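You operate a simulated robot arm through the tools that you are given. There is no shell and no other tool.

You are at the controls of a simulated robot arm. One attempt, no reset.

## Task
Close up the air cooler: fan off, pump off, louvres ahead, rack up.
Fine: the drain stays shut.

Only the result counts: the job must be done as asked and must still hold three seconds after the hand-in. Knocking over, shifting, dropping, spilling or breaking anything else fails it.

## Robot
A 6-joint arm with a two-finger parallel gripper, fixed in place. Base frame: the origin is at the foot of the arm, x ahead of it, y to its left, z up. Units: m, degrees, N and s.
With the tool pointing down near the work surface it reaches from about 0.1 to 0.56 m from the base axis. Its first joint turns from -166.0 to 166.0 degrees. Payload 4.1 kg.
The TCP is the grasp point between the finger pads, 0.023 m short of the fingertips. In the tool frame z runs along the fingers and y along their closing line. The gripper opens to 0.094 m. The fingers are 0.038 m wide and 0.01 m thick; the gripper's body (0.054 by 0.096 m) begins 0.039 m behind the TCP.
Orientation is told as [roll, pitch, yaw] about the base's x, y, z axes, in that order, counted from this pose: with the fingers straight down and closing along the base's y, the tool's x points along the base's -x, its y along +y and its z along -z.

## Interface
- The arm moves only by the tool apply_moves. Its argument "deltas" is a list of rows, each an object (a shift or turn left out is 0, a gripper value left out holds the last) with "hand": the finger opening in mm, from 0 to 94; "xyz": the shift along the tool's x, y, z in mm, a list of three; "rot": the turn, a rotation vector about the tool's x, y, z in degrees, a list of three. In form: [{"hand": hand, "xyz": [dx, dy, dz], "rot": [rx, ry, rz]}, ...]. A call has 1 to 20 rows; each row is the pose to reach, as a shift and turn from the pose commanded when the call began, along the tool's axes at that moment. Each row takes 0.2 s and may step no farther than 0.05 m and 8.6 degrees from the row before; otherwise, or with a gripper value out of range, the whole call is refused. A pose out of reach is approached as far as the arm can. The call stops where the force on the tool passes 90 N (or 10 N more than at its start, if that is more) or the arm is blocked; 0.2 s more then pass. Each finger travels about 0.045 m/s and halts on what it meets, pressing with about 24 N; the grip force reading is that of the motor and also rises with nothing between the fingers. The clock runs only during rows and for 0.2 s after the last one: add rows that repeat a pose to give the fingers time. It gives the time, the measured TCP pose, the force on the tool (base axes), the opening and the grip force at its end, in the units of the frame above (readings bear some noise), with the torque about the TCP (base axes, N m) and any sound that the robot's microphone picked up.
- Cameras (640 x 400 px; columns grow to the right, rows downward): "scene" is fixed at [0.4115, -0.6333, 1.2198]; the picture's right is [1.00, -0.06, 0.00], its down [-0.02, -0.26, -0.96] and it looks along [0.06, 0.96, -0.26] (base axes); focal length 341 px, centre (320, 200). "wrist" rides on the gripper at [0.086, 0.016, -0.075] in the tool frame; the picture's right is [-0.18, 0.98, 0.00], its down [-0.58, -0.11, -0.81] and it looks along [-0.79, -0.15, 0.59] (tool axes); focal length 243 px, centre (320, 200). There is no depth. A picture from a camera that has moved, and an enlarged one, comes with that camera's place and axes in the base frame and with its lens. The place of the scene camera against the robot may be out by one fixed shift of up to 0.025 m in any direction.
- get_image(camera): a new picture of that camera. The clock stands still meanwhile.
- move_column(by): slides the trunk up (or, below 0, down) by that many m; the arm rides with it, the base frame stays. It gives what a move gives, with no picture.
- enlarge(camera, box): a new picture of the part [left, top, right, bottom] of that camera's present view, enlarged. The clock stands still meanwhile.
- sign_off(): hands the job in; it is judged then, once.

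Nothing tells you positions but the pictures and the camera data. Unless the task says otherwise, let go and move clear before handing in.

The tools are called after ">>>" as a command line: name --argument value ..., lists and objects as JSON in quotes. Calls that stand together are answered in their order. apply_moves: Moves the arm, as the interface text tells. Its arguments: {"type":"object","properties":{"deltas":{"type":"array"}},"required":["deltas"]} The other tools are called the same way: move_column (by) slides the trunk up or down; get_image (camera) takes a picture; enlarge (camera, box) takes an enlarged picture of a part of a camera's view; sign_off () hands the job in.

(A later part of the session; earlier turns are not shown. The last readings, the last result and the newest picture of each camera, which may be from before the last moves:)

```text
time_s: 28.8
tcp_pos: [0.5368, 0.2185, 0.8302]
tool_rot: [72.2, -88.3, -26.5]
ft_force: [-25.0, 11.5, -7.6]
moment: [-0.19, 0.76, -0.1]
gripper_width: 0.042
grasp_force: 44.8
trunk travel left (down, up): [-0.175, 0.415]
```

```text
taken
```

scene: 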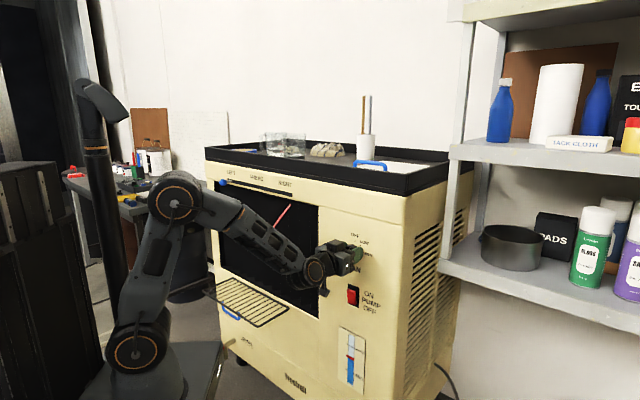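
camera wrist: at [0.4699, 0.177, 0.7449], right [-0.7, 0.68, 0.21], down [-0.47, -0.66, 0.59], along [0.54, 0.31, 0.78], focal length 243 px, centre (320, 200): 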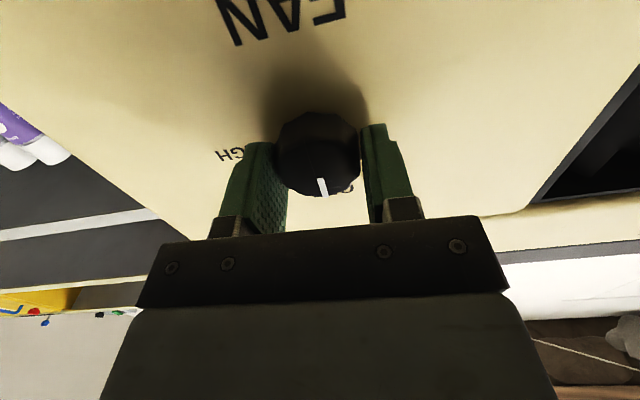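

The knob turned with the gripper. I'll let go, back off and check the pointer against the OFF mark.

>>> apply_moves --deltas '[{"hand": 80}, {"hand": 80}, {"hand": 80}, {"hand": 80}, {"hand": 80, "xyz": [0, 0, -20]}, {"hand": 80, "xyz": [0, 0, -40]}, {"hand": 80, "xyz": [0, 0, -60]}]'

>>> enlarge --camera "scene" --box '[310, 220, 390, 270]'

>>> get_image --camera "wrist"

>>> enlarge --camera "scene" --box '[200, 150, 330, 231]'

```text
time_s: 30.4
tcp_pos: [0.4957, 0.1729, 0.8305]
tool_rot: [76.8, -88.1, -31.2]
ft_force: [0.1, 0.2, -0.4]
moment: [0.02, 0.01, 0.03]
gripper_width: 0.08
grasp_force: 0.1
trunk travel left (down, up): [-0.175, 0.415]
```

```text
8.00 times, centred on (350, 245) of scene
camera zoom: at [0.4115, -0.6333, 1.2198], right [1.0, -0.06, 0.0], down [-0.02, -0.26, -0.96], along [0.06, 0.96, -0.26], focal length 2728 px, centre (80, -160)
```

zoom: 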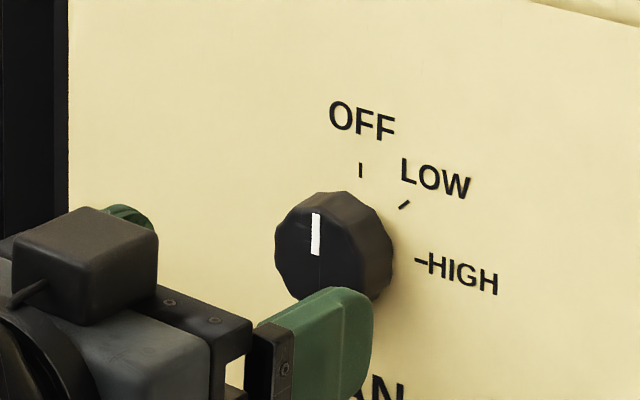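

```text
taken
camera wrist: at [0.4281, 0.1324, 0.7456], right [-0.69, 0.69, 0.22], down [-0.47, -0.66, 0.58], along [0.54, 0.3, 0.78], focal length 243 px, centre (320, 200)
```

wrist: 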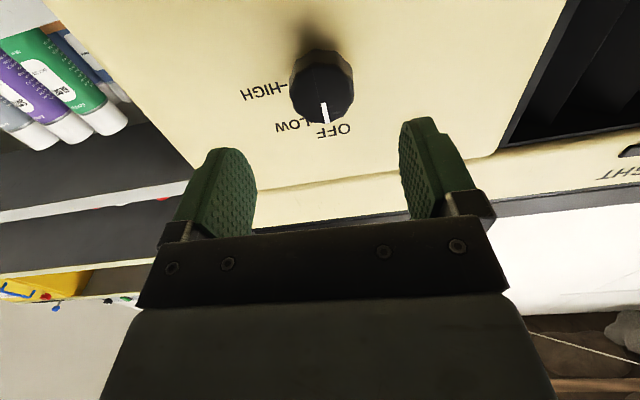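

```text
4.92 times, centred on (265, 190) of scene
camera zoom: at [0.4115, -0.6333, 1.2198], right [1.0, -0.06, 0.0], down [-0.02, -0.26, -0.96], along [0.06, 0.96, -0.26], focal length 1679 px, centre (591, 247)
```

zoom: 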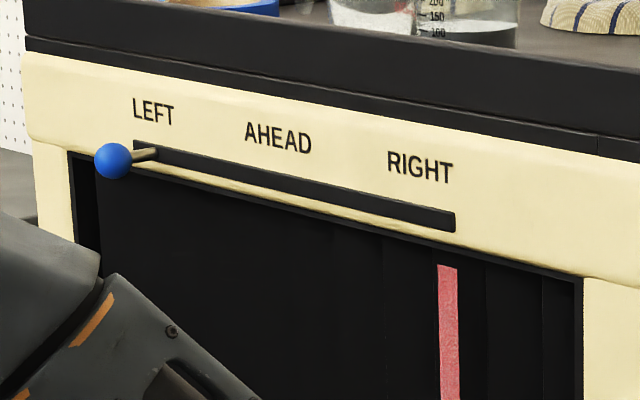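

The fan is OFF: the pointer is at OFF and the telltale ribbon hangs limp. Next is the louvre slider, whose ball is near u -0.34, z 0.945 and sticks out about 4 cm. AHEAD lies at about u -0.193. I'll lower the trunk a little for reach, then sweep left at a safe standoff.

>>> move_column --by -0.1

>>> apply_moves --deltas '[{"xyz": [-40, 0, -10], "rot": [0, 0, -0.6]}, {"xyz": [-80, 0, -15], "rot": [0, 0, -1.2]}, {"xyz": [-120, 0, -15], "rot": [0, 0, -1.8]}, {"xyz": [-160, 0, -15], "rot": [0, 0, -1.8]}, {"xyz": [-185, 20, -15], "rot": [0, 0, -1.8]}, {"xyz": [-185, 60, -15], "rot": [0, 0, -1.8]}, {"xyz": [-185, 100, -15], "rot": [0, 0, -1.8]}, {"xyz": [-185, 140, -15], "rot": [0, 0, -1.8]}, {"xyz": [-185, 180, -15], "rot": [0, 0, -1.8]}, {"xyz": [-185, 220, -15], "rot": [0, 0, -1.8]}]'

>>> get_image --camera "scene"

>>> get_image --camera "wrist"

```text
time_s: 31.7
tcp_pos: [0.4951, 0.1739, 0.7309]
tool_rot: [76.2, -88.1, -30.7]
ft_force: [0.3, -0.3, 0.0]
moment: [-0.03, 0.01, 0.0]
gripper_width: 0.08
grasp_force: 0.0
trunk travel left (down, up): [-0.075, 0.515]
```

```text
time_s: 33.9
tcp_pos: [0.3497, 0.2962, 0.9114]
tool_rot: [4.7, -86.6, 43.1]
ft_force: [1.1, -0.3, -0.3]
moment: [0.0, -0.02, 0.0]
gripper_width: 0.0802
grasp_force: 0.1
out of reach, approached as far as the arm can: row 10
trunk travel left (down, up): [-0.075, 0.515]
```

```text
taken
```

scene: 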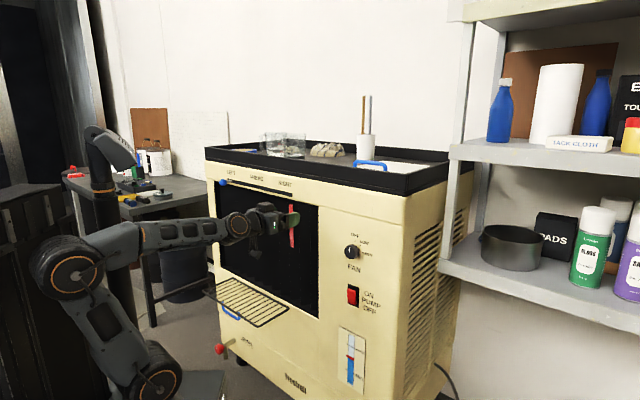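

```text
taken
camera wrist: at [0.2832, 0.2488, 0.83], right [-0.72, 0.67, 0.19], down [-0.43, -0.65, 0.63], along [0.54, 0.37, 0.76], focal length 243 px, centre (320, 200)
```

wrist: 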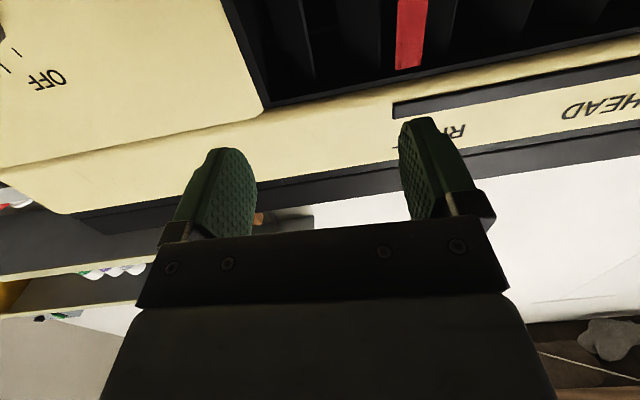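

At the middle of the panel the upper arm is leaning back to its limit, so the trunk went a bit too low for this part. I'll raise it 0.1 m and continue left at z about 0.945.

>>> move_column --by 0.1

>>> apply_moves --deltas '[{"xyz": [30, 10, 5]}, {"xyz": [66, 30, 5]}, {"xyz": [66, 70, 5]}, {"xyz": [66, 110, 5]}, {"xyz": [66, 150, 5]}, {"xyz": [66, 190, 5]}]'

>>> get_image --camera "scene"

>>> get_image --camera "wrist"

```text
time_s: 35.2
tcp_pos: [0.3499, 0.2971, 1.012]
tool_rot: [5.4, -86.7, 42.4]
ft_force: [0.2, -0.4, 0.5]
moment: [0.0, -0.04, 0.0]
gripper_width: 0.0798
grasp_force: 0.1
trunk travel left (down, up): [-0.175, 0.415]
```

```text
time_s: 36.6
tcp_pos: [0.3534, 0.2957, 0.9513]
tool_rot: [5.6, -86.5, 42.6]
ft_force: [0.6, 0.6, 0.1]
moment: [0.01, -0.02, 0.01]
gripper_width: 0.0801
grasp_force: 0.1
out of reach, approached as far as the arm can: row 1, 2, 3, 4, 5, 6
trunk travel left (down, up): [-0.175, 0.415]
```

```text
taken
```

scene: 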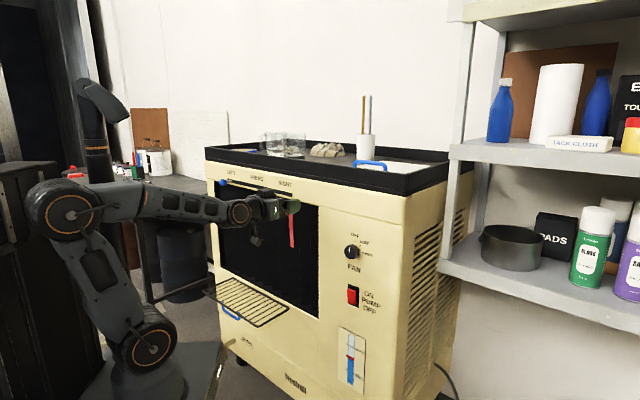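

```text
taken
camera wrist: at [0.2859, 0.2475, 0.8695], right [-0.72, 0.66, 0.19], down [-0.43, -0.65, 0.63], along [0.54, 0.37, 0.76], focal length 243 px, centre (320, 200)
```

wrist: 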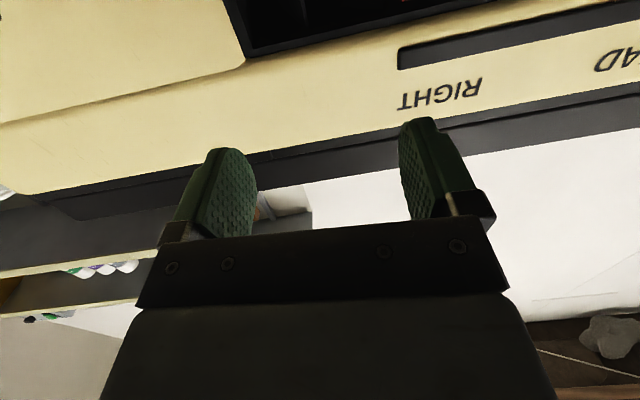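

The arm is caught between its shoulder and elbow limits at this standoff. I'll raise the trunk 0.05 m, bring the tool about 2 cm closer to the panel (still clear of the ball) and try the leftward sweep again.

>>> move_column --by 0.05

>>> apply_moves --deltas '[{"xyz": [20, -1, 12], "rot": [1.6, -1.8, 0]}, {"xyz": [35, -1, 21], "rot": [3.2, -3.5, 0]}, {"xyz": [38, 34, 23], "rot": [3.2, -3.5, 0]}, {"xyz": [42, 69, 25], "rot": [3.2, -3.5, 0]}, {"xyz": [45, 104, 27], "rot": [3.2, -3.5, 0]}, {"xyz": [49, 138, 30], "rot": [3.2, -3.5, 0]}, {"xyz": [51, 180, 29], "rot": [3.2, -3.5, 0]}, {"xyz": [53, 220, 28], "rot": [3.2, -3.5, 0]}]'

>>> get_image --camera "scene"

>>> get_image --camera "wrist"

```text
time_s: 37.5
tcp_pos: [0.3517, 0.2964, 1.0013]
tool_rot: [5.6, -86.5, 42.5]
ft_force: [0.3, 0.1, 0.5]
moment: [-0.02, -0.01, -0.01]
gripper_width: 0.0798
grasp_force: 0.0
trunk travel left (down, up): [-0.225, 0.365]
```

```text
time_s: 39.3
tcp_pos: [0.3835, 0.2792, 0.9701]
tool_rot: [82.3, -89.7, -37.0]
ft_force: [-0.2, 0.4, 0.7]
moment: [-0.01, -0.01, -0.01]
gripper_width: 0.0798
grasp_force: 0.1
out of reach, approached as far as the arm can: row 1, 2, 3, 4, 5, 6, 7, 8
trunk travel left (down, up): [-0.225, 0.365]
```

```text
taken
```

scene: 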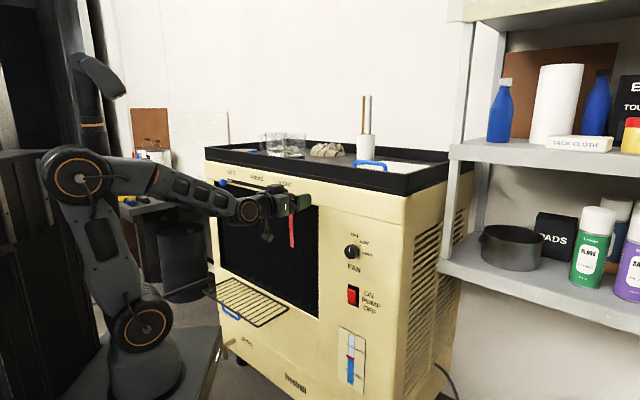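

```text
taken
camera wrist: at [0.3186, 0.2363, 0.8845], right [-0.7, 0.69, 0.19], down [-0.49, -0.65, 0.58], along [0.52, 0.31, 0.79], focal length 243 px, centre (320, 200)
```

wrist: 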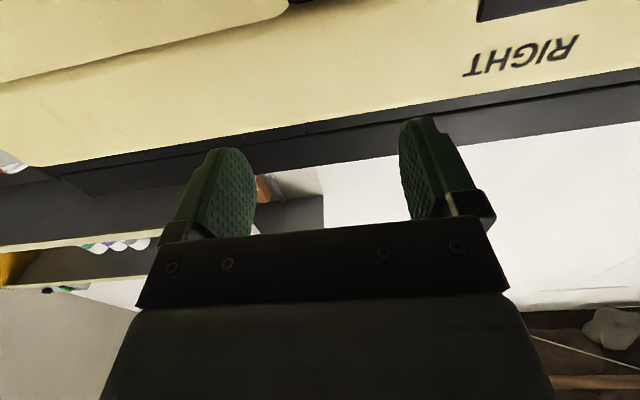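

The pattern of out-of-reach poses points to the last (roll) joint sitting near its end stop in this camera-below posture. Rolling the tool 180 degrees should free it, and it also puts the wrist camera above the gripper. I'll do that here in free space.

>>> apply_moves --deltas '[{"rot": [0, 0, 8.5]}, {"rot": [0, 0, 17]}, {"rot": [0, 0, 25.5]}, {"rot": [0, 0, 34]}, {"rot": [0, 0, 42.5]}, {"rot": [0, 0, 51]}, {"rot": [0, 0, 59.5]}, {"rot": [0, 0, 68]}, {"rot": [0, 0, 76.5]}, {"rot": [0, 0, 85]}, {"rot": [0, 0, 93.5]}, {"rot": [0, 0, 102]}, {"rot": [0, 0, 110.5]}, {"rot": [0, 0, 119]}, {"rot": [0, 0, 127.5]}, {"rot": [0, 0, 136]}, {"rot": [0, 0, 144.5]}, {"rot": [0, 0, 153]}, {"rot": [0, 0, 161.5]}, {"rot": [0, 0, 170]}]'

>>> get_image --camera "wrist"

>>> get_image --camera "scene"

```text
time_s: 43.5
tcp_pos: [0.3828, 0.2783, 0.9743]
tool_rot: [89.9, 80.3, -44.9]
ft_force: [0.6, -0.1, 0.3]
moment: [0.0, -0.03, 0.0]
gripper_width: 0.08
grasp_force: 0.1
trunk travel left (down, up): [-0.225, 0.365]
```

```text
taken
camera wrist: at [0.3296, 0.2233, 1.0637], right [0.71, -0.7, -0.02], down [-0.57, -0.57, -0.59], along [0.41, 0.43, -0.81], focal length 243 px, centre (320, 200)
```

wrist: 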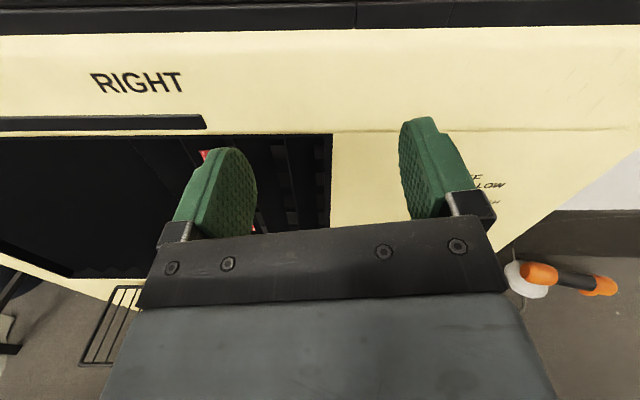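

```text
taken
```

scene: 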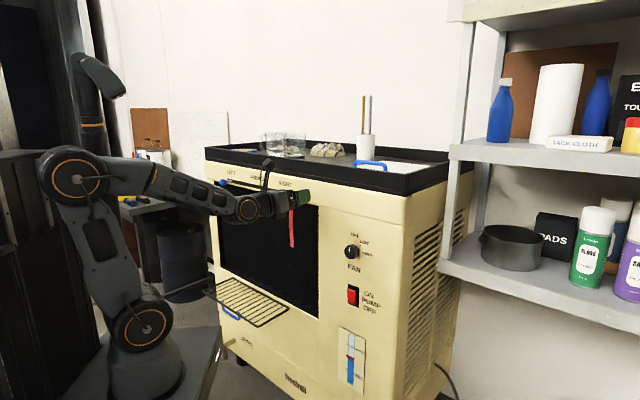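

Rolling the tool worked: the wrist camera is now above, upright, and sees the slot's right end and the rack. I'll level the tool and sweep left toward the slider ball.

>>> apply_moves --deltas '[{"rot": [0, 0, 5]}, {"rot": [0, 0, 9.7], "xyz": [4, -37, 0]}, {"rot": [0, 0, 9.7], "xyz": [8, -75, -1]}, {"rot": [0, 0, 9.7], "xyz": [12, -112, -1]}, {"rot": [0, 0, 9.7], "xyz": [16, -150, -2]}, {"rot": [0, 0, 9.7], "xyz": [20, -187, -2]}, {"rot": [0, 0, 9.7], "xyz": [24, -225, -3]}, {"rot": [0, 0, 9.7], "xyz": [28, -262, -3]}, {"rot": [0, 0, 9.7], "xyz": [31, -299, -4]}]'

>>> get_image --camera "wrist"

>>> get_image --camera "scene"

```text
time_s: 45.5
tcp_pos: [0.3682, 0.2722, 0.99]
tool_rot: [84.8, 89.9, -49.8]
ft_force: [0.2, -0.5, 0.1]
moment: [0.0, 0.0, 0.03]
gripper_width: 0.0802
grasp_force: 0.1
out of reach, approached as far as the arm can: row 2, 3, 4, 5, 6, 7, 8, 9
trunk travel left (down, up): [-0.225, 0.365]
```

```text
taken
camera wrist: at [0.3266, 0.2077, 1.0772], right [0.7, -0.69, -0.18], down [-0.64, -0.5, -0.58], along [0.31, 0.52, -0.79], focal length 243 px, centre (320, 200)
```

wrist: 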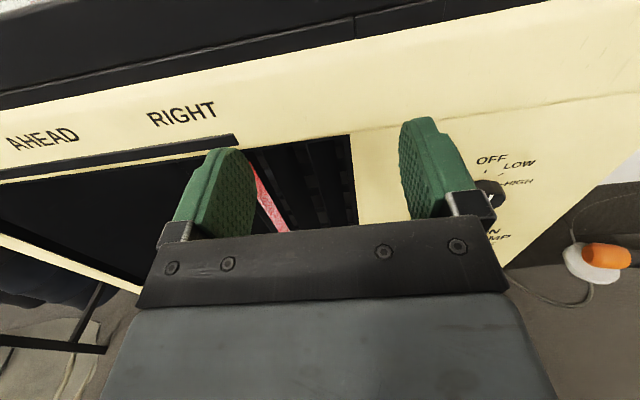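

```text
taken
```

scene: 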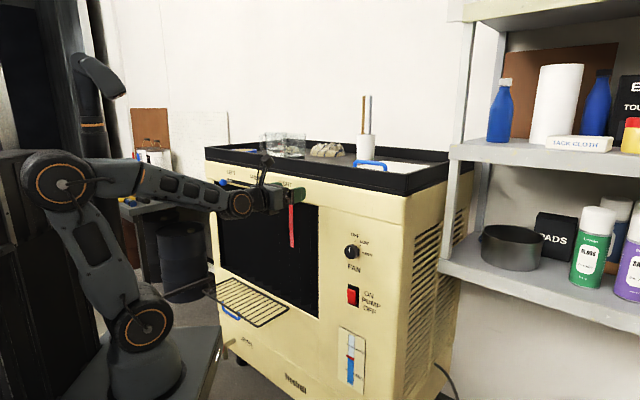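

Going left is blocked by the minimum reach radius, not by roll. The panel between here and the ball is flat, so I can pass closer, with tips about 3 cm off, where the arm has more room, and pull back before reaching the ball.

>>> apply_moves --deltas '[{"xyz": [-8, 0, 20]}, {"xyz": [-16, 0, 40]}, {"xyz": [-24, 0, 55]}, {"xyz": [-30, -35, 57]}, {"xyz": [-30, -75, 57]}, {"xyz": [-30, -115, 57]}, {"xyz": [-30, -155, 57]}, {"xyz": [-30, -195, 50]}, {"xyz": [-30, -230, 32]}, {"xyz": [-30, -260, 15]}]'

>>> get_image --camera "wrist"

>>> get_image --camera "scene"

```text
time_s: 47.7
tcp_pos: [0.3958, 0.2901, 0.9826]
tool_rot: [72.3, 90.0, -62.4]
ft_force: [-0.2, 0.9, 0.9]
moment: [-0.01, -0.02, -0.02]
gripper_width: 0.08
grasp_force: 0.1
out of reach, approached as far as the arm can: row 1, 2, 3, 4, 5, 6, 7, 8, 9, 10
trunk travel left (down, up): [-0.225, 0.365]
```

```text
taken
camera wrist: at [0.3537, 0.2249, 1.0704], right [0.7, -0.69, -0.18], down [-0.64, -0.5, -0.58], along [0.31, 0.52, -0.79], focal length 243 px, centre (320, 200)
```

wrist: 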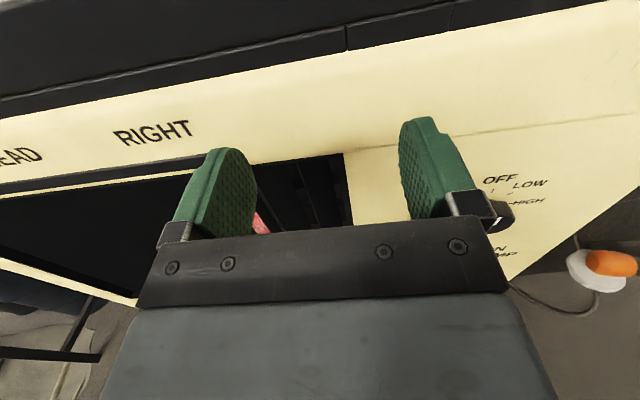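

```text
taken
```

scene: 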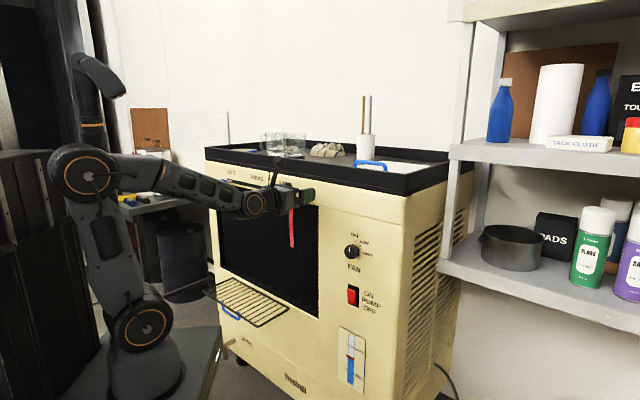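

The stuck poses fit a wrist-flip limit: in this posture the wrist can only bend to one side of the arm's plane. For the left side I'll go back to tool-down, swing the arm left and pitch up again there, so it bends the other way. First I'll pitch down while backing away from the panel.

>>> apply_moves --deltas '[{"rot": [0, -8, 0], "xyz": [0, 0, 0]}, {"rot": [0, -16, 0], "xyz": [0, 0, -8]}, {"rot": [0, -24, 0], "xyz": [0, 0, -18]}, {"rot": [0, -32, 0], "xyz": [0, 0, -30]}, {"rot": [0, -40, 0], "xyz": [0, 0, -45]}, {"rot": [0, -48, 0], "xyz": [0, 0, -60]}, {"rot": [0, -56, 0], "xyz": [0, 0, -75]}, {"rot": [0, -64, 0], "xyz": [0, 0, -85]}, {"rot": [0, -72, 0], "xyz": [0, 0, -95]}, {"rot": [0, -80, 0], "xyz": [0, 0, -100]}, {"rot": [0, -88, 0], "xyz": [0, 0, -100]}]'

>>> get_image --camera "wrist"

>>> get_image --camera "scene"

```text
time_s: 50.1
tcp_pos: [0.3236, 0.2042, 0.9832]
tool_rot: [0.0, 2.0, -134.8]
ft_force: [-0.5, -0.3, 0.3]
moment: [0.01, -0.02, 0.01]
gripper_width: 0.08
grasp_force: 0.0
out of reach, approached as far as the arm can: row 2, 3, 4, 11
trunk travel left (down, up): [-0.225, 0.365]
```

```text
taken
camera wrist: at [0.3936, 0.2526, 1.0613], right [0.57, -0.82, -0.01], down [-0.51, -0.36, 0.79], along [-0.65, -0.44, -0.62], focal length 243 px, centre (320, 200)
```

wrist: 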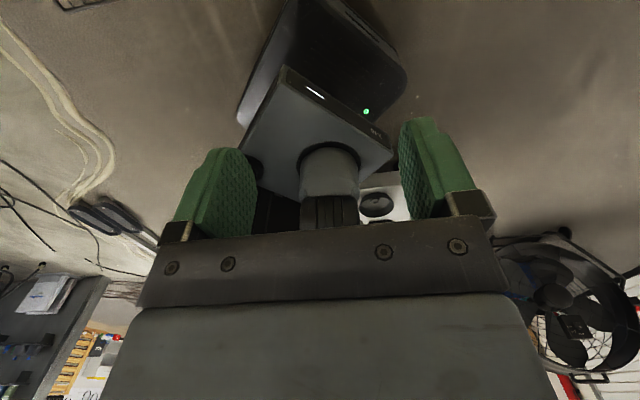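

```text
taken
```

scene: 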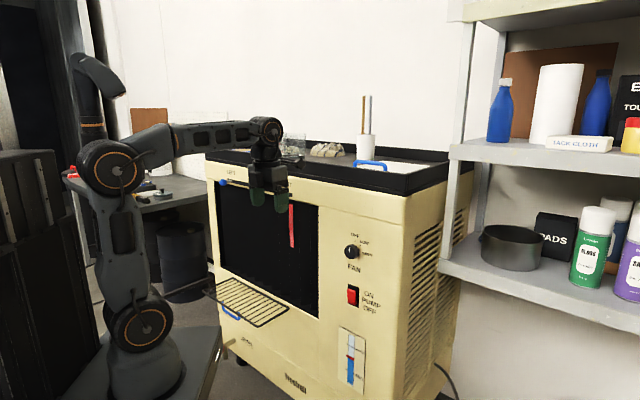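

The tool is pointing down, well clear of the panel. Now I'll swing left in this posture to in front of the slider's left end.

>>> apply_moves --deltas '[{"xyz": [3, -45, 0]}, {"xyz": [6, -90, 0]}, {"xyz": [10, -135, 0]}, {"xyz": [13, -180, 0]}, {"xyz": [17, -225, 0]}, {"xyz": [20, -270, 0]}, {"xyz": [24, -315, 0]}, {"xyz": [27, -360, 0]}]'

>>> get_image --camera "scene"

```text
time_s: 51.9
tcp_pos: [0.3247, 0.2059, 0.983]
tool_rot: [-0.1, 2.1, -134.9]
ft_force: [-0.2, 0.3, 0.8]
moment: [-0.03, -0.01, 0.01]
gripper_width: 0.08
grasp_force: 0.1
out of reach, approached as far as the arm can: row 1, 2, 3, 4, 5, 6, 7, 8
trunk travel left (down, up): [-0.225, 0.365]
```

```text
taken
```

scene: 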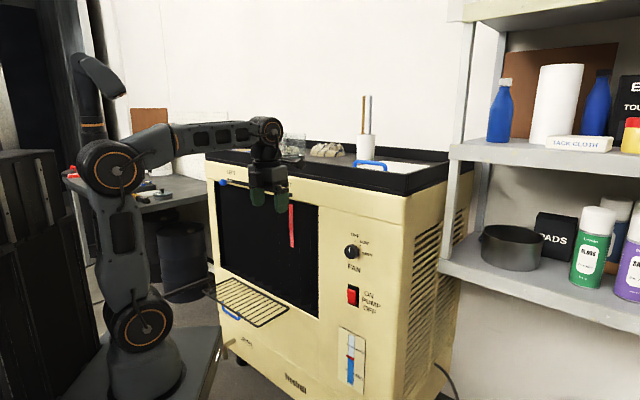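

The roll joint is at its stop with the camera on the far side. I'll unwind the tool about 167 degrees so the roll is centred, then swing left with the tool following the arm's azimuth and pitch up exactly in the arm's plane.

>>> apply_moves --deltas '[{"rot": [0, 0, -8.36]}, {"rot": [0, 0, -16.72]}, {"rot": [0, 0, -25.08]}, {"rot": [0, 0, -33.44]}, {"rot": [0, 0, -41.8]}, {"rot": [0, 0, -50.16]}, {"rot": [0, 0, -58.52]}, {"rot": [0, 0, -66.88]}, {"rot": [0, 0, -75.24]}, {"rot": [0, 0, -83.6]}, {"rot": [0, 0, -91.96]}, {"rot": [0, 0, -100.32]}, {"rot": [0, 0, -108.68]}, {"rot": [0, 0, -117.04]}, {"rot": [0, 0, -125.4]}, {"rot": [0, 0, -133.76]}, {"rot": [0, 0, -142.12]}, {"rot": [0, 0, -150.48]}, {"rot": [0, 0, -158.84]}, {"rot": [0, 0, -167.2]}]'

```text
time_s: 56.1
tcp_pos: [0.3219, 0.2073, 0.9833]
tool_rot: [0.4, -2.0, 32.4]
ft_force: [0.3, -0.6, 0.0]
moment: [0.03, 0.01, -0.02]
gripper_width: 0.0799
grasp_force: 0.1
trunk travel left (down, up): [-0.225, 0.365]
```

Roll is centred now, with the tool down and aligned with the arm at azimuth 32 degrees. I'll swing left to azimuth 75 with the tool turning along.

>>> apply_moves --deltas '[{"xyz": [6.4, 37.8, 0], "rot": [0, 0, -6.1]}, {"xyz": [12.9, 75.5, 0], "rot": [0, 0, -11.9]}, {"xyz": [19.3, 113.3, 0], "rot": [0, 0, -17.7]}, {"xyz": [25.8, 151, 0], "rot": [0, 0, -23.3]}, {"xyz": [32.2, 188.8, 0], "rot": [0, 0, -28.6]}, {"xyz": [38.6, 226.5, 0], "rot": [0, 0, -33.6]}, {"xyz": [45, 264.3, 0], "rot": [0, 0, -38.3]}, {"xyz": [51.5, 302, 0], "rot": [0, 0, -42.6]}]'

>>> get_image --camera "scene"

>>> get_image --camera "wrist"

```text
time_s: 57.9
tcp_pos: [0.1176, 0.4324, 0.9826]
tool_rot: [-1.1, -1.8, 75.0]
ft_force: [-0.1, -0.5, 0.3]
moment: [-0.05, 0.01, 0.0]
gripper_width: 0.0801
grasp_force: 0.1
trunk travel left (down, up): [-0.225, 0.365]
```

```text
taken
```

scene: 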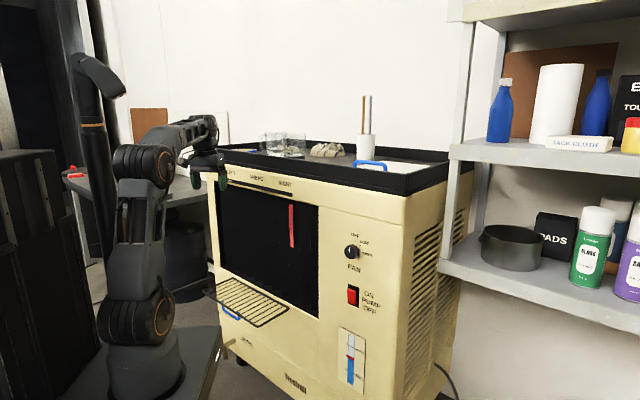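

```text
taken
camera wrist: at [0.076, 0.3517, 1.0556], right [-0.9, 0.43, -0.01], down [0.24, 0.51, 0.83], along [0.37, 0.74, -0.56], focal length 243 px, centre (320, 200)
```

wrist: 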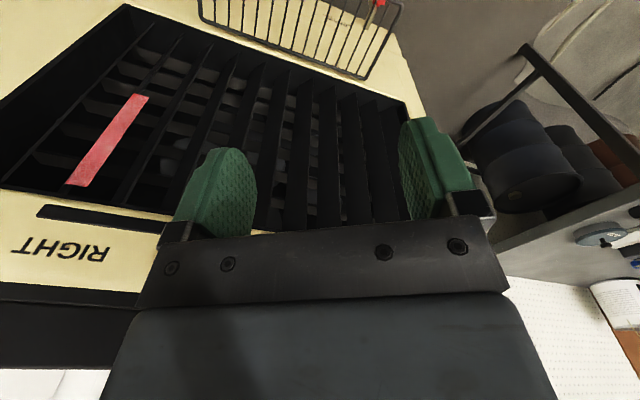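

The swing worked and the arm is now in front of the left side. I'll remove the 1-degree sideways tilt, then pitch up within the arm's plane while extending outward a bit.

>>> apply_moves --deltas '[{"rot": [-1.1, 0, 0]}, {"rot": [-1.1, 0, 0]}]'

>>> apply_moves --deltas '[{"rot": [0, -7.5, 0], "xyz": [-8, 0, 3]}, {"rot": [0, -15, 0], "xyz": [-16, 0, 6]}, {"rot": [0, -22.5, 0], "xyz": [-24, 0, 9]}, {"rot": [0, -30, 0], "xyz": [-32, 0, 12]}, {"rot": [0, -37.5, 0], "xyz": [-40, 0, 15]}, {"rot": [0, -45, 0], "xyz": [-48, 0, 18]}, {"rot": [0, -52.5, 0], "xyz": [-56, 0, 21]}, {"rot": [0, -60, 0], "xyz": [-64, 0, 24]}, {"rot": [0, -67.5, 0], "xyz": [-72, 0, 27]}, {"rot": [0, -75, 0], "xyz": [-80, 0, 30]}, {"rot": [0, -82.5, 0], "xyz": [-85, 0, 33]}, {"rot": [0, -88, 0], "xyz": [-90, 0, 36]}]'

>>> get_image --camera "scene"

>>> get_image --camera "wrist"

```text
time_s: 58.5
tcp_pos: [0.1174, 0.4347, 0.983]
tool_rot: [0.0, -1.9, 74.7]
ft_force: [0.2, 0.0, 0.1]
moment: [-0.05, -0.01, 0.05]
gripper_width: 0.0799
grasp_force: 0.0
trunk travel left (down, up): [-0.225, 0.365]
```

```text
time_s: 61.1
tcp_pos: [0.1395, 0.5237, 0.9493]
tool_rot: [32.0, -89.8, 42.8]
ft_force: [-0.2, 0.8, -0.2]
moment: [-0.01, -0.01, 0.01]
gripper_width: 0.0801
grasp_force: 0.1
out of reach, approached as far as the arm can: row 10
trunk travel left (down, up): [-0.225, 0.365]
```

```text
taken
```

scene: 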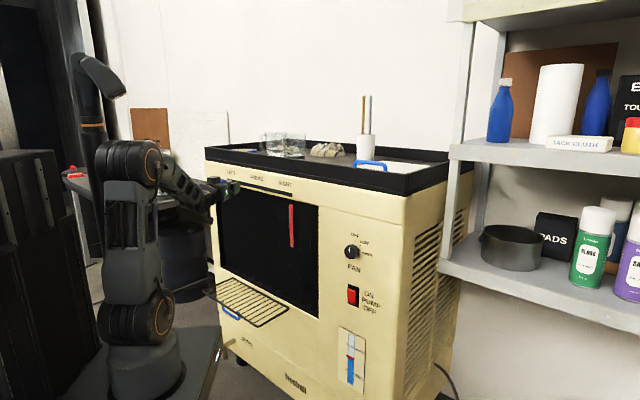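

```text
taken
camera wrist: at [0.1044, 0.4552, 0.8634], right [-0.95, 0.26, 0.19], down [-0.1, -0.81, 0.58], along [0.3, 0.53, 0.79], focal length 243 px, centre (320, 200)
```

wrist: 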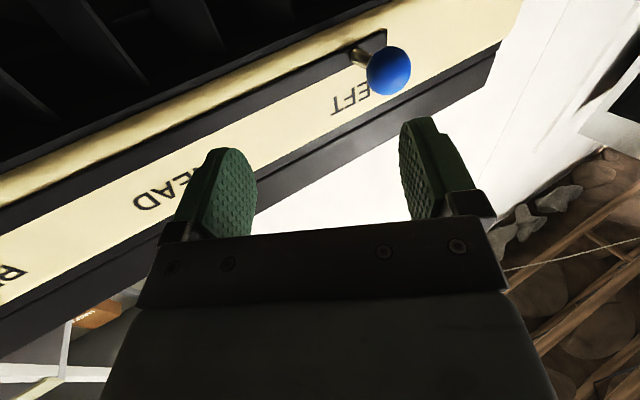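

Now the tool is horizontal on the left side, and the blue ball is clearly visible: u about -0.36, z 0.952. AHEAD, the slot's middle, comes out near u -0.206. I'll turn the tool square to the panel and line up in front of the ball.

>>> apply_moves --deltas '[{"rot": [7.5, 0, 0], "xyz": [-0.8, 21, 7]}, {"rot": [15, 0, 0], "xyz": [-1.6, 42, 14]}, {"rot": [22.5, 0, 0], "xyz": [-2.4, 63, 21]}, {"rot": [29.8, 0, 0], "xyz": [-3.2, 84, 29]}, {"rot": [29.8, 0, 0], "xyz": [-3.2, 84, 29]}]'

>>> get_image --camera "wrist"

>>> enlarge --camera "scene" --box '[160, 140, 320, 240]'

```text
time_s: 62.3
tcp_pos: [0.0676, 0.5712, 0.9507]
tool_rot: [-32.3, -89.7, 77.1]
ft_force: [0.2, 0.4, -0.1]
moment: [0.0, 0.0, 0.0]
gripper_width: 0.0799
grasp_force: 0.1
trunk travel left (down, up): [-0.225, 0.365]
```

```text
taken
camera wrist: at [0.0021, 0.5303, 0.8651], right [-0.69, 0.7, 0.18], down [-0.49, -0.64, 0.58], along [0.52, 0.32, 0.79], focal length 243 px, centre (320, 200)
```

wrist: 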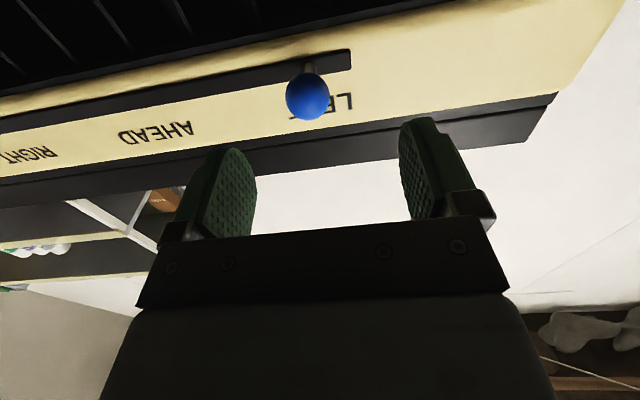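

```text
4.00 times, centred on (240, 190) of scene
camera zoom: at [0.4115, -0.6333, 1.2198], right [1.0, -0.06, 0.0], down [-0.02, -0.26, -0.96], along [0.06, 0.96, -0.26], focal length 1364 px, centre (640, 240)
```

zoom: 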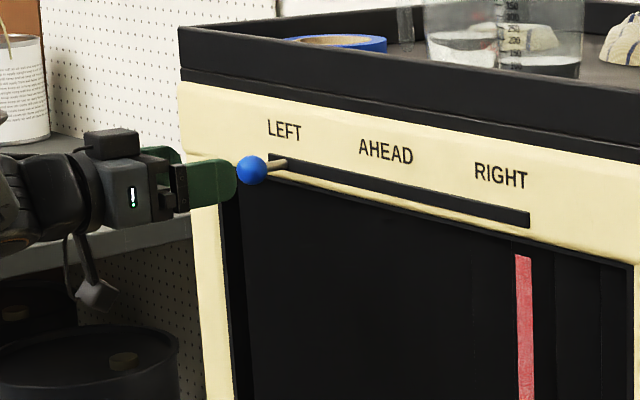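

The ball triangulates to n 0.518, u -0.352, z 0.946, and the tool is square to the panel. I'll advance so the open fingers straddle the ball.

>>> apply_moves --deltas '[{"xyz": [2, -2, 20]}, {"xyz": [5, -4, 40]}, {"xyz": [5, -4, 58]}, {"xyz": [5, -4, 65]}]'

>>> get_image --camera "wrist"

>>> enlarge --camera "scene" --box '[160, 140, 320, 240]'

```text
time_s: 63.3
tcp_pos: [0.1157, 0.6152, 0.948]
tool_rot: [-31.8, -89.7, 76.9]
ft_force: [-0.4, 0.3, 0.4]
moment: [-0.04, 0.02, 0.0]
gripper_width: 0.0801
grasp_force: 0.0
trunk travel left (down, up): [-0.225, 0.365]
```

```text
taken
camera wrist: at [0.0509, 0.5736, 0.8608], right [-0.69, 0.7, 0.18], down [-0.49, -0.64, 0.58], along [0.52, 0.32, 0.79], focal length 243 px, centre (320, 200)
```

wrist: 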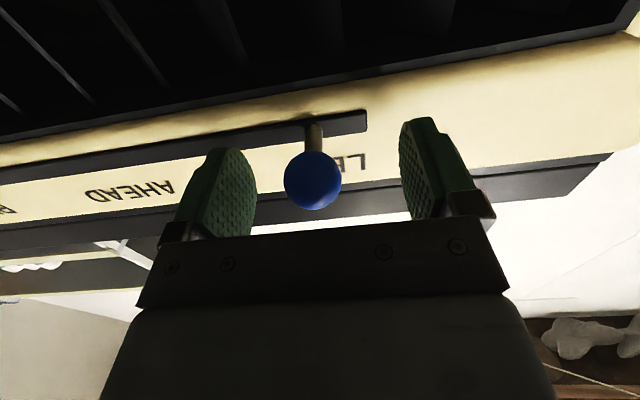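

```text
4.00 times, centred on (240, 190) of scene
camera zoom: at [0.4115, -0.6333, 1.2198], right [1.0, -0.06, 0.0], down [-0.02, -0.26, -0.96], along [0.06, 0.96, -0.26], focal length 1364 px, centre (640, 240)
```

zoom: 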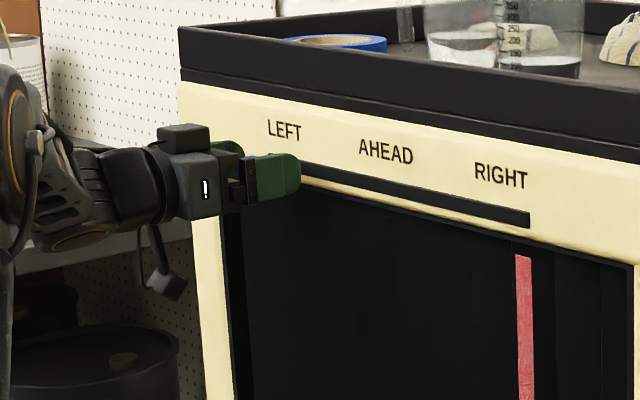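

The ball sits between the fingers almost exactly at the TCP. I'll close on it.

>>> apply_moves --deltas '[{"hand": 15, "xyz": [0, -3, 0]}, {"hand": 15, "xyz": [0, -3, 0]}, {"hand": 15, "xyz": [0, -3, 0]}, {"hand": 15, "xyz": [0, -3, 0]}, {"hand": 15, "xyz": [0, -3, 0]}, {"hand": 15, "xyz": [0, -3, 0]}]'

>>> get_image --camera "wrist"

```text
time_s: 64.7
tcp_pos: [0.1192, 0.6144, 0.9476]
tool_rot: [-23.9, -89.8, 68.8]
ft_force: [0.9, -1.5, -0.1]
moment: [-0.01, -0.02, 0.0]
gripper_width: 0.0268
grasp_force: 45.7
trunk travel left (down, up): [-0.225, 0.365]
```

```text
taken
camera wrist: at [0.0532, 0.5716, 0.8613], right [-0.69, 0.7, 0.18], down [-0.49, -0.64, 0.58], along [0.52, 0.32, 0.79], focal length 243 px, centre (320, 200)
```

wrist: 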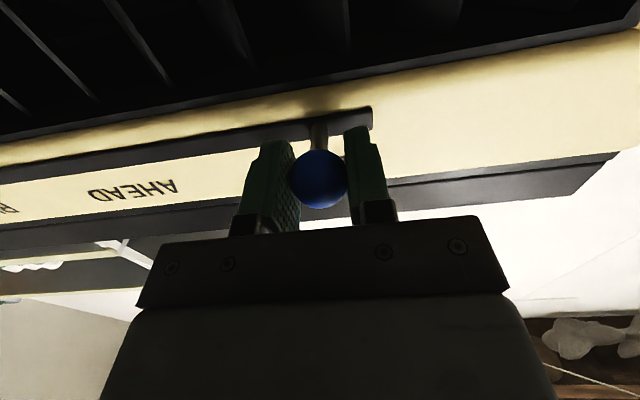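

The ball is gripped at 27 mm. I'll slide it right along the slot toward AHEAD, about 0.15 m, in moderate steps.

>>> apply_moves --deltas '[{"xyz": [0, -15, 0]}, {"xyz": [0, -30, 0]}, {"xyz": [0, -45, 0]}, {"xyz": [0, -60, 0]}, {"xyz": [0, -75, 0]}, {"xyz": [0, -90, 0]}, {"xyz": [0, -105, 0]}, {"xyz": [0, -120, 0]}, {"xyz": [0, -135, 0]}, {"xyz": [0, -145, 0]}, {"xyz": [0, -145, 0]}]'

>>> get_image --camera "wrist"

>>> enlarge --camera "scene" --box '[160, 140, 320, 240]'

```text
time_s: 67.1
tcp_pos: [0.2198, 0.5112, 0.9473]
tool_rot: [-26.1, -89.6, 71.1]
ft_force: [-0.4, 0.8, -6.3]
moment: [0.06, -0.12, -0.03]
gripper_width: 0.0265
grasp_force: 45.6
trunk travel left (down, up): [-0.225, 0.365]
```

```text
taken
camera wrist: at [0.1546, 0.4698, 0.8614], right [-0.69, 0.7, 0.18], down [-0.49, -0.64, 0.59], along [0.52, 0.32, 0.79], focal length 243 px, centre (320, 200)
```

wrist: 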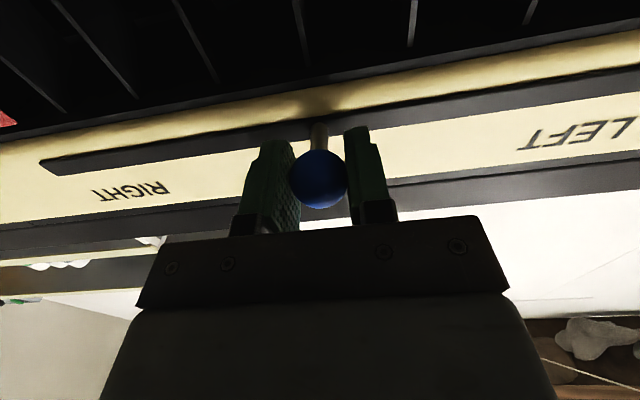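

```text
4.00 times, centred on (240, 190) of scene
camera zoom: at [0.4115, -0.6333, 1.2198], right [1.0, -0.06, 0.0], down [-0.02, -0.26, -0.96], along [0.06, 0.96, -0.26], focal length 1364 px, centre (640, 240)
```

zoom: 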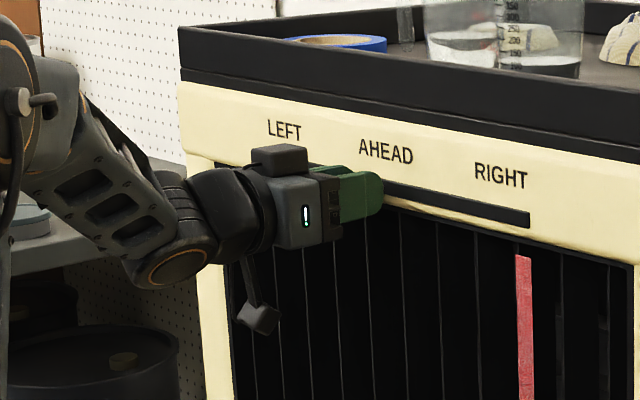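

The ball is now near the slot's middle, and the louvre blades appear nearly edge-on. I'll open the fingers, back away and check how the stem lines up with AHEAD.

>>> apply_moves --deltas '[{"hand": 80}, {"hand": 80}, {"hand": 80}, {"hand": 80}, {"hand": 80, "xyz": [0, 0, -25]}, {"hand": 80, "xyz": [0, 0, -45]}]'

>>> enlarge --camera "scene" --box '[200, 150, 330, 231]'

>>> get_image --camera "wrist"

```text
time_s: 68.5
tcp_pos: [0.1874, 0.4799, 0.947]
tool_rot: [-19.7, -89.8, 64.8]
ft_force: [-0.4, 0.1, -1.5]
moment: [0.0, 0.01, -0.03]
gripper_width: 0.0798
grasp_force: 0.1
trunk travel left (down, up): [-0.225, 0.365]
```

```text
4.92 times, centred on (265, 190) of scene
camera zoom: at [0.4115, -0.6333, 1.2198], right [1.0, -0.06, 0.0], down [-0.02, -0.26, -0.96], along [0.06, 0.96, -0.26], focal length 1679 px, centre (591, 247)
```

zoom: 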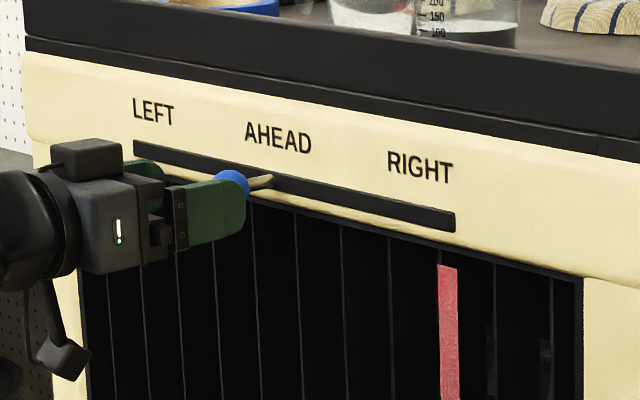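

```text
taken
camera wrist: at [0.1223, 0.4371, 0.8614], right [-0.69, 0.7, 0.18], down [-0.49, -0.64, 0.58], along [0.52, 0.32, 0.79], focal length 243 px, centre (320, 200)
```

wrist: 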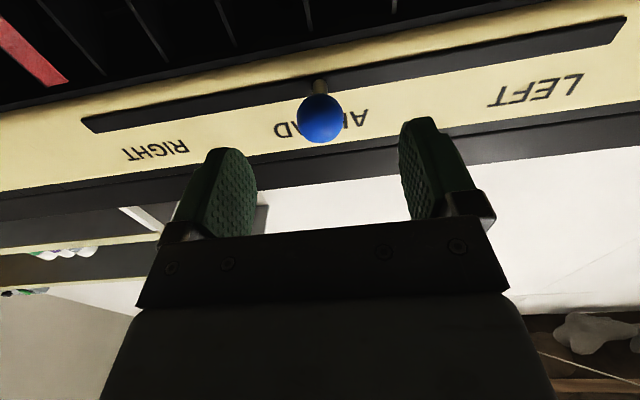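

The stem looks slightly left of the AHEAD centre, by perhaps 5 mm. I'll zoom in to measure it more exactly.

>>> enlarge --camera "scene" --box '[225, 165, 305, 215]'

>>> enlarge --camera "wrist" --box '[220, 40, 440, 178]'

```text
8.00 times, centred on (265, 190) of scene
camera zoom: at [0.4115, -0.6333, 1.2198], right [1.0, -0.06, 0.0], down [-0.02, -0.26, -0.96], along [0.06, 0.96, -0.26], focal length 2728 px, centre (760, 280)
```

zoom: 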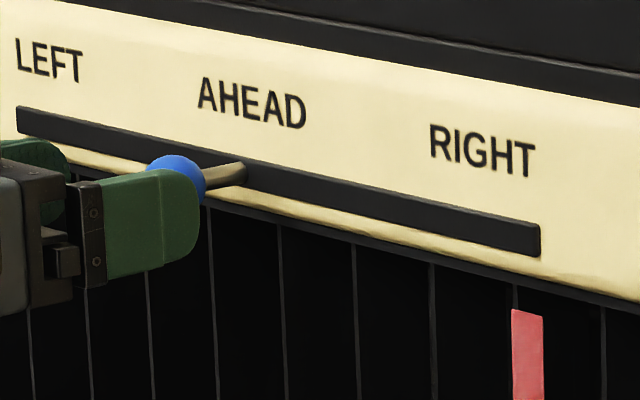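

```text
2.90 times, centred on (330, 109) of wrist
camera zoom: at [0.1223, 0.4371, 0.8614], right [-0.69, 0.7, 0.18], down [-0.49, -0.64, 0.58], along [0.52, 0.32, 0.79], focal length 703 px, centre (291, 464)
```

zoom: 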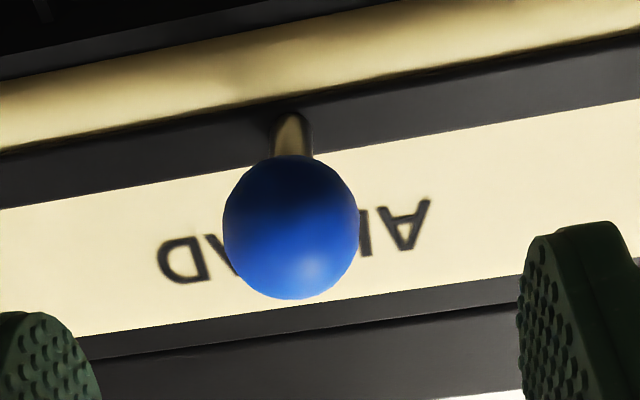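

The measurements agree that the stem is about 5 mm short of centre. I'll re-grip, nudge it 5.5 mm to the right and release.

>>> apply_moves --deltas '[{"hand": 80, "xyz": [0, 0, 25]}, {"hand": 80, "xyz": [0, 0, 45]}, {"hand": 15, "xyz": [0, 0, 45]}, {"hand": 15, "xyz": [0, 0, 45]}, {"hand": 15, "xyz": [0, 0, 45]}, {"hand": 15, "xyz": [0, 0, 45]}, {"hand": 15, "xyz": [0, 0, 45]}, {"hand": 15, "xyz": [0, -3, 45]}, {"hand": 15, "xyz": [0, -5.5, 45]}, {"hand": 15, "xyz": [0, -5.5, 45]}, {"hand": 80, "xyz": [0, -5.5, 45]}, {"hand": 80, "xyz": [0, -5.5, 45]}, {"hand": 80, "xyz": [0, -5.5, 45]}, {"hand": 80, "xyz": [0, -5.5, 45]}, {"hand": 80, "xyz": [0, -5.5, 25]}, {"hand": 80, "xyz": [0, -5.5, 0]}]'

>>> enlarge --camera "scene" --box '[225, 165, 305, 215]'

>>> get_image --camera "wrist"

```text
time_s: 71.9
tcp_pos: [0.1918, 0.4764, 0.9473]
tool_rot: [-16.5, -89.7, 61.4]
ft_force: [0.3, -0.1, -1.2]
moment: [-0.01, -0.04, -0.01]
gripper_width: 0.0802
grasp_force: 0.0
trunk travel left (down, up): [-0.225, 0.365]
```

```text
8.00 times, centred on (265, 190) of scene
camera zoom: at [0.4115, -0.6333, 1.2198], right [1.0, -0.06, 0.0], down [-0.02, -0.26, -0.96], along [0.06, 0.96, -0.26], focal length 2728 px, centre (760, 280)
```

zoom: 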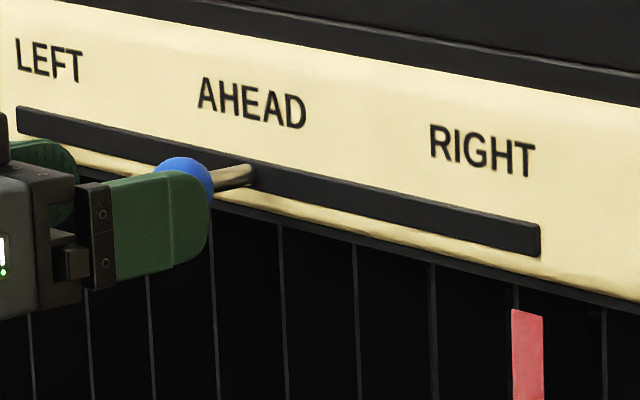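

```text
taken
camera wrist: at [0.1265, 0.4341, 0.8615], right [-0.69, 0.7, 0.18], down [-0.49, -0.65, 0.58], along [0.52, 0.32, 0.79], focal length 243 px, centre (320, 200)
```

wrist: 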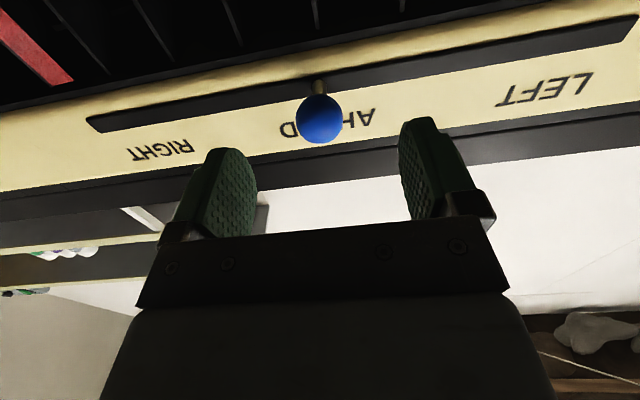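

The stem is now right under AHEAD and the louvre blades stand straight. Next is the rack, hinged near z 0.505 with its front bar near n 0.43. I'll close the fingers into a flat paddle rolled 90 degrees, back off, go to its left part (u about -0.34), then lower the trunk.

>>> apply_moves --deltas '[{"hand": 80, "xyz": [0, 0, -25]}, {"hand": 0, "xyz": [0, 15, -45], "rot": [0, 0, 8]}, {"hand": 0, "xyz": [0, 30, -60], "rot": [0, 0, 16]}, {"hand": 0, "xyz": [0, 45, -70], "rot": [0, 0, 24]}, {"hand": 0, "xyz": [0, 60, -80], "rot": [0, 0, 32]}, {"hand": 0, "xyz": [0, 75, -88], "rot": [0, 0, 40]}, {"hand": 0, "xyz": [0, 90, -88], "rot": [0, 0, 48]}, {"hand": 0, "xyz": [0, 105, -88], "rot": [0, 0, 56]}, {"hand": 0, "xyz": [0, 120, -88], "rot": [0, 0, 64]}, {"hand": 0, "xyz": [0, 135, -88], "rot": [0, 0, 72]}, {"hand": 0, "xyz": [0, 139, -88], "rot": [0, 0, 80]}, {"hand": 0, "xyz": [0, 139, -88], "rot": [0, 0, 88]}, {"hand": 0, "xyz": [0, 139, -88], "rot": [0, 0, 90]}]'

>>> get_image --camera "scene"

>>> get_image --camera "wrist"

```text
time_s: 74.9
tcp_pos: [0.0652, 0.5826, 1.1339]
tool_rot: [88.5, -0.4, -50.1]
ft_force: [-0.6, -0.2, -0.2]
moment: [0.02, 0.03, -0.02]
gripper_width: 0.0
grasp_force: 23.8
out of reach, approached as far as the arm can: row 7, 8, 9, 10, 11, 12, 13
trunk travel left (down, up): [-0.225, 0.365]
stopped in row 13: the arm was blocked; the commanded pose is now the measured one
```

```text
taken
```

scene: 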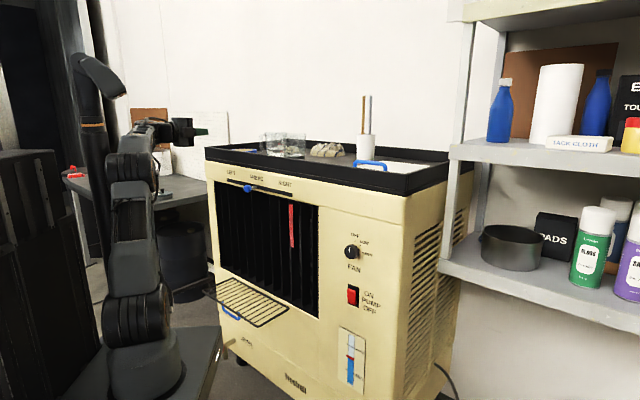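

```text
taken
camera wrist: at [-0.0478, 0.6008, 1.1517], right [0.13, -0.12, 0.98], down [-0.25, -0.97, -0.08], along [0.96, -0.23, -0.16], focal length 243 px, centre (320, 200)
```

wrist: 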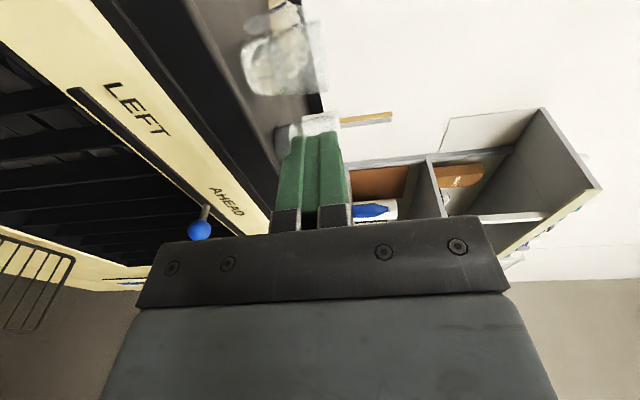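

The +90 roll ran into the roll stop again and the arm drifted up to z 1.13, in free air, without touching anything. Rolling the other way, toward camera-right, has plenty of range, so I'll first unwind 90 degrees here.

>>> apply_moves --deltas '[{"rot": [0, 0, -8.2]}, {"rot": [0, 0, -16.4]}, {"rot": [0, 0, -24.6]}, {"rot": [0, 0, -32.8]}, {"rot": [0, 0, -41]}, {"rot": [0, 0, -49.2]}, {"rot": [0, 0, -57.4]}, {"rot": [0, 0, -65.6]}, {"rot": [0, 0, -73.8]}, {"rot": [0, 0, -82]}, {"rot": [0, 0, -90]}]'

>>> enlarge --camera "scene" --box '[100, 90, 420, 290]'

```text
time_s: 77.3
tcp_pos: [0.0664, 0.5823, 1.1352]
tool_rot: [-25.3, -88.3, 65.2]
ft_force: [0.1, -0.4, -0.1]
moment: [0.0, -0.02, 0.0]
gripper_width: 0.0
grasp_force: 23.5
trunk travel left (down, up): [-0.225, 0.365]
```

```text
2.00 times, centred on (260, 190) of scene
camera zoom: at [0.4115, -0.6333, 1.2198], right [1.0, -0.06, 0.0], down [-0.02, -0.26, -0.96], along [0.06, 0.96, -0.26], focal length 682 px, centre (440, 220)
```

zoom: 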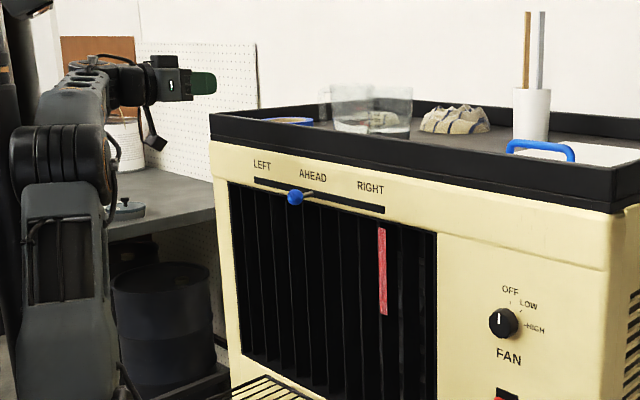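

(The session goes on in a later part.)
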